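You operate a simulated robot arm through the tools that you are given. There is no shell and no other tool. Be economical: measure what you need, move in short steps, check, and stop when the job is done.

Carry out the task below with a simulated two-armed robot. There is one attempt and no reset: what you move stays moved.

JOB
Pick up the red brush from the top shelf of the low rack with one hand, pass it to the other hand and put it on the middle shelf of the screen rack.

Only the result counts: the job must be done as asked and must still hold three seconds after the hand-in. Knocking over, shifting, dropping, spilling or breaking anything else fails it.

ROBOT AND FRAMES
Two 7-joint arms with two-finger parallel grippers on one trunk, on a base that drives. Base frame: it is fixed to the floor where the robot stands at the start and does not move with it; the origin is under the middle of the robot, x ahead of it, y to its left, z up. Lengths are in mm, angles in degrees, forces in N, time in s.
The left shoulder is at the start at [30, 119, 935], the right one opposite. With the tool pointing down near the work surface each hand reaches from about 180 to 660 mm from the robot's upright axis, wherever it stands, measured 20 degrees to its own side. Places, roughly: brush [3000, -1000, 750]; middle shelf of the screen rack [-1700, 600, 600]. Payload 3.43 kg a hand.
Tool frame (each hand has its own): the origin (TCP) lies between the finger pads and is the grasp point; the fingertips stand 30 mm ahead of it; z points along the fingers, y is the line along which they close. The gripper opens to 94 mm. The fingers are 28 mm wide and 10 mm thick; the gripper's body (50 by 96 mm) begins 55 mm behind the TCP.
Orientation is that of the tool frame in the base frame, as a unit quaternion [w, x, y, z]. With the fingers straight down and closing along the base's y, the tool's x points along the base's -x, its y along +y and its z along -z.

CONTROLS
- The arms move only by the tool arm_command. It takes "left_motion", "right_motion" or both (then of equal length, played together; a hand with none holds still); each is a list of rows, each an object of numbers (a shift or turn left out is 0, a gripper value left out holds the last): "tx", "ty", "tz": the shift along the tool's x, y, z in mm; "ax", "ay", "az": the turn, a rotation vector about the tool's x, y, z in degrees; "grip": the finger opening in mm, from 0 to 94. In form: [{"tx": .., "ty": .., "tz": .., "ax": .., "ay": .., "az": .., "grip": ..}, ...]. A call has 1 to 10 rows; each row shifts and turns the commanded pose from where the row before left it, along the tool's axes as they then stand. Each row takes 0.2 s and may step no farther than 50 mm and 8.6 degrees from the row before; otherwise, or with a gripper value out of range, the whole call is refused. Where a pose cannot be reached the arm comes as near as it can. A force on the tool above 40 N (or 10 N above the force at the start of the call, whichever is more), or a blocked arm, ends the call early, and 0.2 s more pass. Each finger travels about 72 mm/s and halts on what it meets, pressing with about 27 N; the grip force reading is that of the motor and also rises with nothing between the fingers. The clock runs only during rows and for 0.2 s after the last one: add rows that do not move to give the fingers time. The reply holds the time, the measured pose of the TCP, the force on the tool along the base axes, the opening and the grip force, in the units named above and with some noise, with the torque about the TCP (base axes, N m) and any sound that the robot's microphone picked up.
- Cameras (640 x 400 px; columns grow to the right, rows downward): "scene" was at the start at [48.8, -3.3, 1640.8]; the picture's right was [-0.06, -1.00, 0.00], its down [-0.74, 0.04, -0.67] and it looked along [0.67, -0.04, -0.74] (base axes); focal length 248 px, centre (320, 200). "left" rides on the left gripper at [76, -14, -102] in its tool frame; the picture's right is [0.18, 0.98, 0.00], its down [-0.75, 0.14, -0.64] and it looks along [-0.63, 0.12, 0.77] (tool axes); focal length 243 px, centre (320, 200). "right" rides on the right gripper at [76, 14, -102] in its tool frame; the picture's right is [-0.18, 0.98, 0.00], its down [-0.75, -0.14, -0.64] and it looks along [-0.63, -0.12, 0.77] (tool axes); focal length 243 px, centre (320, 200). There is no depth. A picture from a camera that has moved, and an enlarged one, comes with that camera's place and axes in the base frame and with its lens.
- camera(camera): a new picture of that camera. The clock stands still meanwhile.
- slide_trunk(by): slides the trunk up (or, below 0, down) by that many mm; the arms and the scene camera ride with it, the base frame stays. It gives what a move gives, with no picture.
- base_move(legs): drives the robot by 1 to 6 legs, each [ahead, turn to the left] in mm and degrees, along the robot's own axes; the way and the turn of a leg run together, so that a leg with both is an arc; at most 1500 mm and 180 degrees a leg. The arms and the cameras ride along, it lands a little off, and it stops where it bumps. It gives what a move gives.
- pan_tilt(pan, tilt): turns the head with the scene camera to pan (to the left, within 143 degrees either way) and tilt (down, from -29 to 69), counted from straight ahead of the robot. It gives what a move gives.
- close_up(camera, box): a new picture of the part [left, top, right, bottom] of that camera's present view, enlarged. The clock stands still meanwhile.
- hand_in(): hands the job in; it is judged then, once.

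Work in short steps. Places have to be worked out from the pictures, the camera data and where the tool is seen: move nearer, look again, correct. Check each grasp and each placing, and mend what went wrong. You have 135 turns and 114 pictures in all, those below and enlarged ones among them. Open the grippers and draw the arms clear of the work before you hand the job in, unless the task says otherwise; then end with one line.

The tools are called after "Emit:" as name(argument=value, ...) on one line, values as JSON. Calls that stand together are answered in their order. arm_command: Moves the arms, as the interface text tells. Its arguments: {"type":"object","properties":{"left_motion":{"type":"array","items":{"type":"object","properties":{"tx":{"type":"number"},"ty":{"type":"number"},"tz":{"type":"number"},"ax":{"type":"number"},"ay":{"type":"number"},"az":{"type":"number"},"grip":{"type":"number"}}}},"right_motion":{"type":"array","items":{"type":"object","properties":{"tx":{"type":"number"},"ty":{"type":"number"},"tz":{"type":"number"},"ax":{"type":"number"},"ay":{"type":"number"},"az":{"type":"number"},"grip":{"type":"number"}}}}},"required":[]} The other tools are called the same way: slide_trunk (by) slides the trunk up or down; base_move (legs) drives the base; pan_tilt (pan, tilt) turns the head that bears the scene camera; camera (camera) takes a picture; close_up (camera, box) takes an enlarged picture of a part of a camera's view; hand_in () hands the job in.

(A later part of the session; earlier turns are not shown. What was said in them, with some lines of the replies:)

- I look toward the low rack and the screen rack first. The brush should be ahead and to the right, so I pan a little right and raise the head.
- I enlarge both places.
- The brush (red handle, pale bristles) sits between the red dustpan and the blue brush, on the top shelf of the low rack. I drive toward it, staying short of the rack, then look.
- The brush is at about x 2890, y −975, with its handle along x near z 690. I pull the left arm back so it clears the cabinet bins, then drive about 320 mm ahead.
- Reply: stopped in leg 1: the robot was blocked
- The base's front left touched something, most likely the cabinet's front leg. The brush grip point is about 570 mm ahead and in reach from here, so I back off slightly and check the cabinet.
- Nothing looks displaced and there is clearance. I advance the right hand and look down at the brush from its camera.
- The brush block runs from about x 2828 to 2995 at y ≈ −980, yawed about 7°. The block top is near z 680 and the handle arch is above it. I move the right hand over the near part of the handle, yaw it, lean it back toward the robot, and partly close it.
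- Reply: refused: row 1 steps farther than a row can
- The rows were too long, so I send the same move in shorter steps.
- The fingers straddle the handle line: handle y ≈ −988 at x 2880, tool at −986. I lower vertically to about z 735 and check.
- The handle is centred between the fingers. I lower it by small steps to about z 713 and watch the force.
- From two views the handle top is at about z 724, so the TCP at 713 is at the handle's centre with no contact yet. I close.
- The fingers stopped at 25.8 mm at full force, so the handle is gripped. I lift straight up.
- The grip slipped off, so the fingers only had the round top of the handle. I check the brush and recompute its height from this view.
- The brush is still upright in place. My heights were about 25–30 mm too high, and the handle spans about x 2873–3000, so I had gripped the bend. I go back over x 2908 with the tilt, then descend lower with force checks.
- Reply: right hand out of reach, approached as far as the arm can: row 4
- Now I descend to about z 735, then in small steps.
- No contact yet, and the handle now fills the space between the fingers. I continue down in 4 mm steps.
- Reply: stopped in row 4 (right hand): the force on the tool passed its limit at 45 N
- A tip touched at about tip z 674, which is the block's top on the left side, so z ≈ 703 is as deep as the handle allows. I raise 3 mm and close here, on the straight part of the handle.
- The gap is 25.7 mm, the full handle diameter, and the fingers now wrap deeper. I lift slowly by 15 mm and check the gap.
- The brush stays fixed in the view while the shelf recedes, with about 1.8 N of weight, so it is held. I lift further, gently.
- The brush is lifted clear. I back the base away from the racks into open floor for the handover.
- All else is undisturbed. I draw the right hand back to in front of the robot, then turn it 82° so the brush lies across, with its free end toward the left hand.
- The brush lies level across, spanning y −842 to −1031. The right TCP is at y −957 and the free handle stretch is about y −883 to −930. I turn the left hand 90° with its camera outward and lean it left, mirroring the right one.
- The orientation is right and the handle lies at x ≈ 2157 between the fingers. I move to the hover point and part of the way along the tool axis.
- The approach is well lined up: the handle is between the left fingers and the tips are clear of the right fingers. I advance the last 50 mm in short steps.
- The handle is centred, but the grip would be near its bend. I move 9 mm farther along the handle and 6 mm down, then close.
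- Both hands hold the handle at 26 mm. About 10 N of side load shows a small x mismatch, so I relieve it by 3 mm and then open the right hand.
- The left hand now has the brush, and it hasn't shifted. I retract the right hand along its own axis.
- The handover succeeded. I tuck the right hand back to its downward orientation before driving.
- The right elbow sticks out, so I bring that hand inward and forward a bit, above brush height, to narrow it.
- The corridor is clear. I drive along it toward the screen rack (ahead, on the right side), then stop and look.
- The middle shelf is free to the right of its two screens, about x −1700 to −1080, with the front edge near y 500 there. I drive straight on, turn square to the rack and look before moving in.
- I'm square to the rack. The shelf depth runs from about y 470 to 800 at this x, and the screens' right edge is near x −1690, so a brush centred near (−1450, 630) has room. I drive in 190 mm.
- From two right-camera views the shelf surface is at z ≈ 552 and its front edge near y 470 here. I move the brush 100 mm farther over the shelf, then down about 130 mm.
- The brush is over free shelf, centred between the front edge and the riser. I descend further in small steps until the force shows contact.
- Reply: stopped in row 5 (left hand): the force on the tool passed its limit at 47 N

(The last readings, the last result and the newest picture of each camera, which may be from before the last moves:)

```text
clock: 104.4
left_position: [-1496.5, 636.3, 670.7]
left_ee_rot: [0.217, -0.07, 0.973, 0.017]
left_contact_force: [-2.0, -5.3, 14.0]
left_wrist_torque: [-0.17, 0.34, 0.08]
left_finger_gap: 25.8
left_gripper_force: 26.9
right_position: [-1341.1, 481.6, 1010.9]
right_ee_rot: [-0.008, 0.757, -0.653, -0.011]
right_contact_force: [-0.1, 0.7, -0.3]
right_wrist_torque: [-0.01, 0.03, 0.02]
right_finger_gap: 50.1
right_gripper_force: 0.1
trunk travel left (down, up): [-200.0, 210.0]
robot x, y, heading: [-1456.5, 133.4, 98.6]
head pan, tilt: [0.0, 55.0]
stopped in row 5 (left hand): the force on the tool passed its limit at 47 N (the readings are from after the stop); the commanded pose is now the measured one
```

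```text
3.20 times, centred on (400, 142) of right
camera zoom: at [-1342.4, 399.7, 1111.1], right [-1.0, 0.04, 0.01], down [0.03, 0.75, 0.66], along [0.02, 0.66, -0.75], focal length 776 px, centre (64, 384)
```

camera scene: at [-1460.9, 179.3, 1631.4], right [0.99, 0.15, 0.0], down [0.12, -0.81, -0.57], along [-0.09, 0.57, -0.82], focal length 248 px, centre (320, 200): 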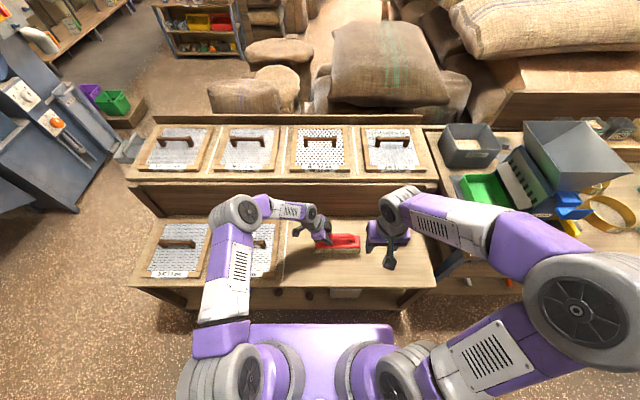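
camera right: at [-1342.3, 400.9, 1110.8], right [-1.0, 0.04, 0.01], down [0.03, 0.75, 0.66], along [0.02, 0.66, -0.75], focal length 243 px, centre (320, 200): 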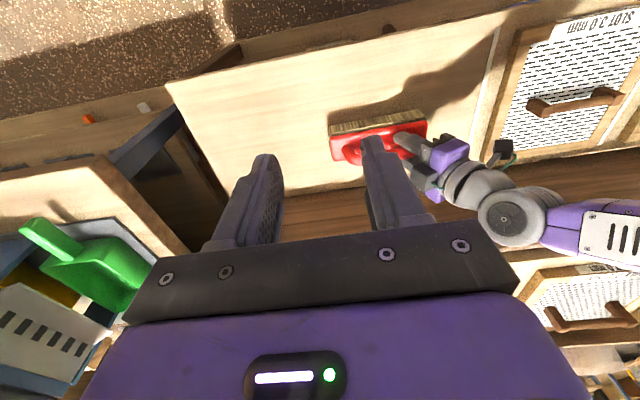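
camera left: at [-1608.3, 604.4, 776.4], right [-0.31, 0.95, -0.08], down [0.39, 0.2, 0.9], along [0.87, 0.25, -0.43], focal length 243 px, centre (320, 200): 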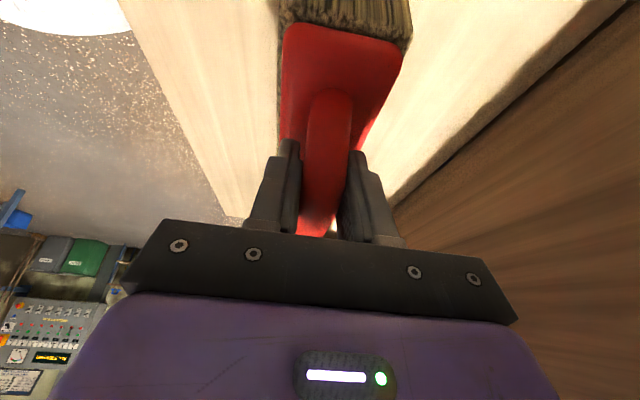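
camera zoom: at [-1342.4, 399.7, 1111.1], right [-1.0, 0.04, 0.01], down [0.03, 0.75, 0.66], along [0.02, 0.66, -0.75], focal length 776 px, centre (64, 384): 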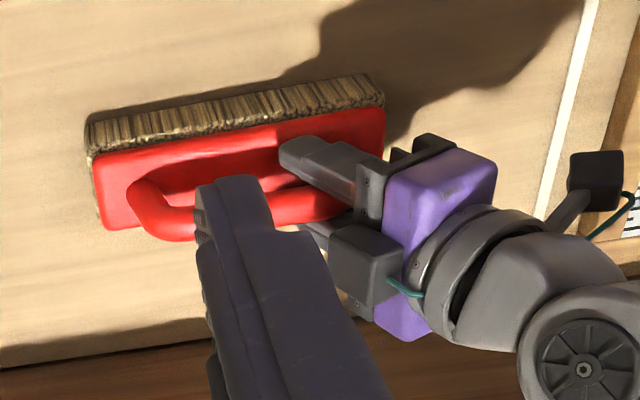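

Contact at TCP z 671, and the brush rests on the shelf with its shadow meeting its base. I open the fingers gently, staying still.

Emit:
arm_command(left_motion=[{"tz": -1, "tx": -0.4}, {"grip": 29}, {}, {"grip": 40}, {}, {"grip": 50}, {}])

Emit:
camera(camera="left")

Emit:
close_up(camera="scene", box=[250, 190, 410, 290])

```text
clock: 106.0
left_position: [-1498.5, 635.7, 671.5]
left_ee_rot: [0.217, -0.071, 0.973, 0.018]
left_contact_force: [-0.4, 4.3, 10.8]
left_wrist_torque: [-0.12, -0.01, 0.05]
left_finger_gap: 48.4
left_gripper_force: 0.0
right_position: [-1339.8, 481.3, 1010.0]
right_ee_rot: [-0.008, 0.758, -0.653, -0.012]
right_contact_force: [0.1, 0.6, -0.3]
right_wrist_torque: [-0.01, 0.02, 0.01]
right_finger_gap: 50.3
right_gripper_force: 0.1
trunk travel left (down, up): [-200.0, 210.0]
robot x, y, heading: [-1454.8, 137.8, 98.6]
head pan, tilt: [0.0, 55.0]
```

```text
49 pictures are left
camera left: at [-1607.8, 605.0, 730.7], right [-0.31, 0.95, -0.07], down [0.39, 0.19, 0.9], along [0.87, 0.25, -0.43], focal length 243 px, centre (320, 200)
```

left: 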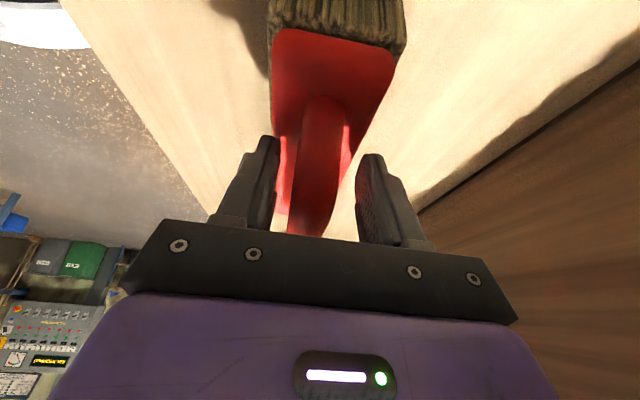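

```text
4.00 times, centred on (330, 240) of scene
camera zoom: at [-1460.8, 177.9, 1631.5], right [0.99, 0.15, 0.0], down [0.12, -0.81, -0.57], along [-0.09, 0.57, -0.82], focal length 991 px, centre (280, 40)
```

zoom: 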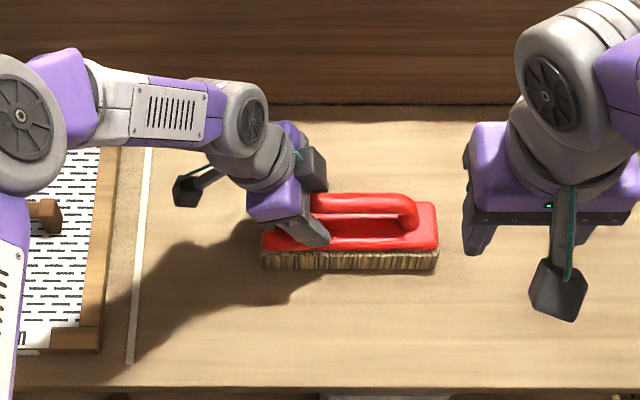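

The brush is released and resting level. A fingertip still presses lightly on the block, so I back out straight along the tool axis.

Emit:
arm_command(left_motion=[{"tz": -4}, {"tz": -8}, {"tz": -15}, {"tz": -30}, {"tz": -40}, {"tz": -40}, {"tz": -40}])

Emit:
camera(camera="scene")

Emit:
close_up(camera="scene", box=[250, 190, 410, 290])

```text
clock: 107.6
left_position: [-1571.4, 625.0, 829.2]
left_ee_rot: [0.217, -0.07, 0.973, 0.017]
left_contact_force: [0.8, -0.5, -0.8]
left_wrist_torque: [0.0, 0.02, 0.0]
left_finger_gap: 50.0
left_gripper_force: 0.1
right_position: [-1339.2, 480.8, 1011.6]
right_ee_rot: [-0.008, 0.757, -0.653, -0.012]
right_contact_force: [0.5, -0.9, 0.3]
right_wrist_torque: [0.02, 0.0, -0.02]
right_finger_gap: 50.0
right_gripper_force: 0.1
trunk travel left (down, up): [-200.0, 210.0]
robot x, y, heading: [-1455.8, 134.7, 98.5]
head pan, tilt: [0.0, 55.0]
```

```text
47 pictures are left
camera scene: at [-1461.0, 177.8, 1631.5], right [0.99, 0.15, 0.0], down [0.12, -0.81, -0.57], along [-0.09, 0.57, -0.82], focal length 248 px, centre (320, 200)
```

scene: 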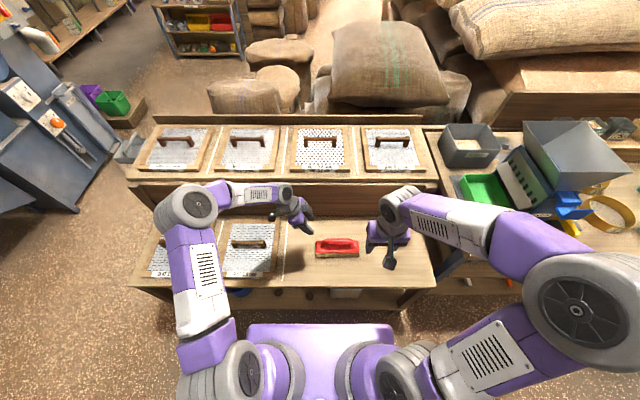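

```text
4.00 times, centred on (330, 240) of scene
camera zoom: at [-1461.0, 177.8, 1631.5], right [0.99, 0.15, 0.0], down [0.12, -0.81, -0.57], along [-0.09, 0.57, -0.82], focal length 991 px, centre (280, 40)
```

zoom: 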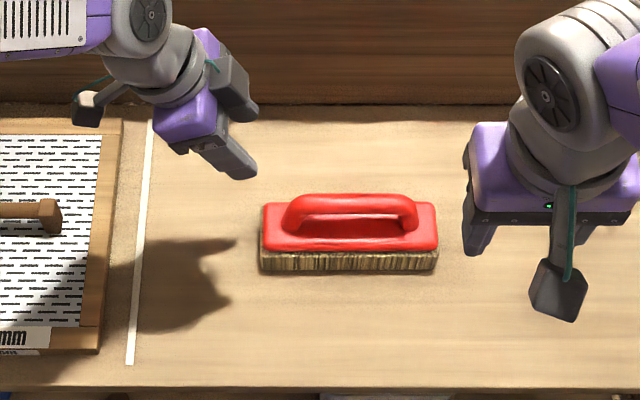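

The brush stands level on the middle shelf, and the screens are undisturbed. I raise the left hand, open both grippers and back away.

Emit:
arm_command(left_motion=[{"tz": -36, "tx": -17, "grip": 94}, {"tz": -36, "tx": -17}, {"tz": -36, "tx": -17}], right_motion=[{"tz": -5, "grip": 94}, {}, {}])

Emit:
base_move(legs=[[-400, 0]])

Emit:
pan_tilt(pan=0, tilt=40)

Emit:
camera(camera="scene")

```text
clock: 108.4
left_position: [-1570.4, 623.7, 951.7]
left_ee_rot: [0.216, -0.07, 0.974, 0.017]
left_contact_force: [-0.5, -0.2, -0.5]
left_wrist_torque: [-0.02, 0.02, 0.03]
left_finger_gap: 94.0
left_gripper_force: 0.1
right_position: [-1340.0, 480.2, 1017.3]
right_ee_rot: [-0.009, 0.758, -0.652, -0.012]
right_contact_force: [0.0, 0.2, 0.5]
right_wrist_torque: [0.02, 0.03, -0.03]
right_finger_gap: 94.3
right_gripper_force: 0.1
trunk travel left (down, up): [-200.0, 210.0]
robot x, y, heading: [-1456.1, 137.8, 98.6]
head pan, tilt: [0.0, 55.0]
```

```text
clock: 110.9
left_position: [-1512.9, 228.5, 951.3]
left_ee_rot: [0.216, -0.071, 0.974, 0.018]
left_contact_force: [-0.4, 0.2, 1.0]
left_wrist_torque: [0.04, 0.0, -0.01]
left_finger_gap: 93.8
left_gripper_force: 0.1
right_position: [-1280.7, 85.9, 1015.7]
right_ee_rot: [-0.008, 0.758, -0.652, -0.013]
right_contact_force: [0.3, -0.3, -0.1]
right_wrist_torque: [0.0, 0.0, -0.01]
right_finger_gap: 93.9
right_gripper_force: 0.1
trunk travel left (down, up): [-200.0, 210.0]
robot x, y, heading: [-1397.6, -257.1, 98.8]
head pan, tilt: [0.0, 55.0]
```

```text
clock: 111.7
left_position: [-1511.7, 227.8, 949.9]
left_ee_rot: [0.217, -0.07, 0.973, 0.017]
left_contact_force: [0.1, -1.0, -0.7]
left_wrist_torque: [0.01, 0.02, 0.01]
left_finger_gap: 93.8
left_gripper_force: 0.1
right_position: [-1281.7, 85.2, 1015.6]
right_ee_rot: [-0.008, 0.758, -0.652, -0.012]
right_contact_force: [0.7, 0.0, 0.2]
right_wrist_torque: [0.04, 0.04, 0.0]
right_finger_gap: 94.2
right_gripper_force: 0.0
trunk travel left (down, up): [-200.0, 210.0]
robot x, y, heading: [-1391.7, -258.1, 98.9]
head pan, tilt: [0.0, 40.0]
```

```text
45 pictures are left
camera scene: at [-1403.1, -203.4, 1652.1], right [0.99, 0.15, 0.0], down [0.1, -0.64, -0.77], along [-0.12, 0.76, -0.64], focal length 248 px, centre (320, 200)
```

scene: 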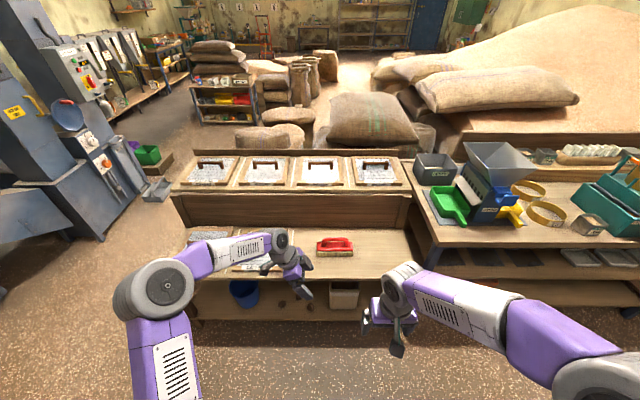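

The brush stands on the middle shelf, the arms are clear and both grippers are open. I hand in.

Emit:
hand_in()

```text
The job is handed in.
```

The red brush was picked up with the right hand, passed to the left, and now stands level on the middle shelf of the screen rack; the base did bump the cabinet beside the low rack once on the way in, but nothing looked displaced.
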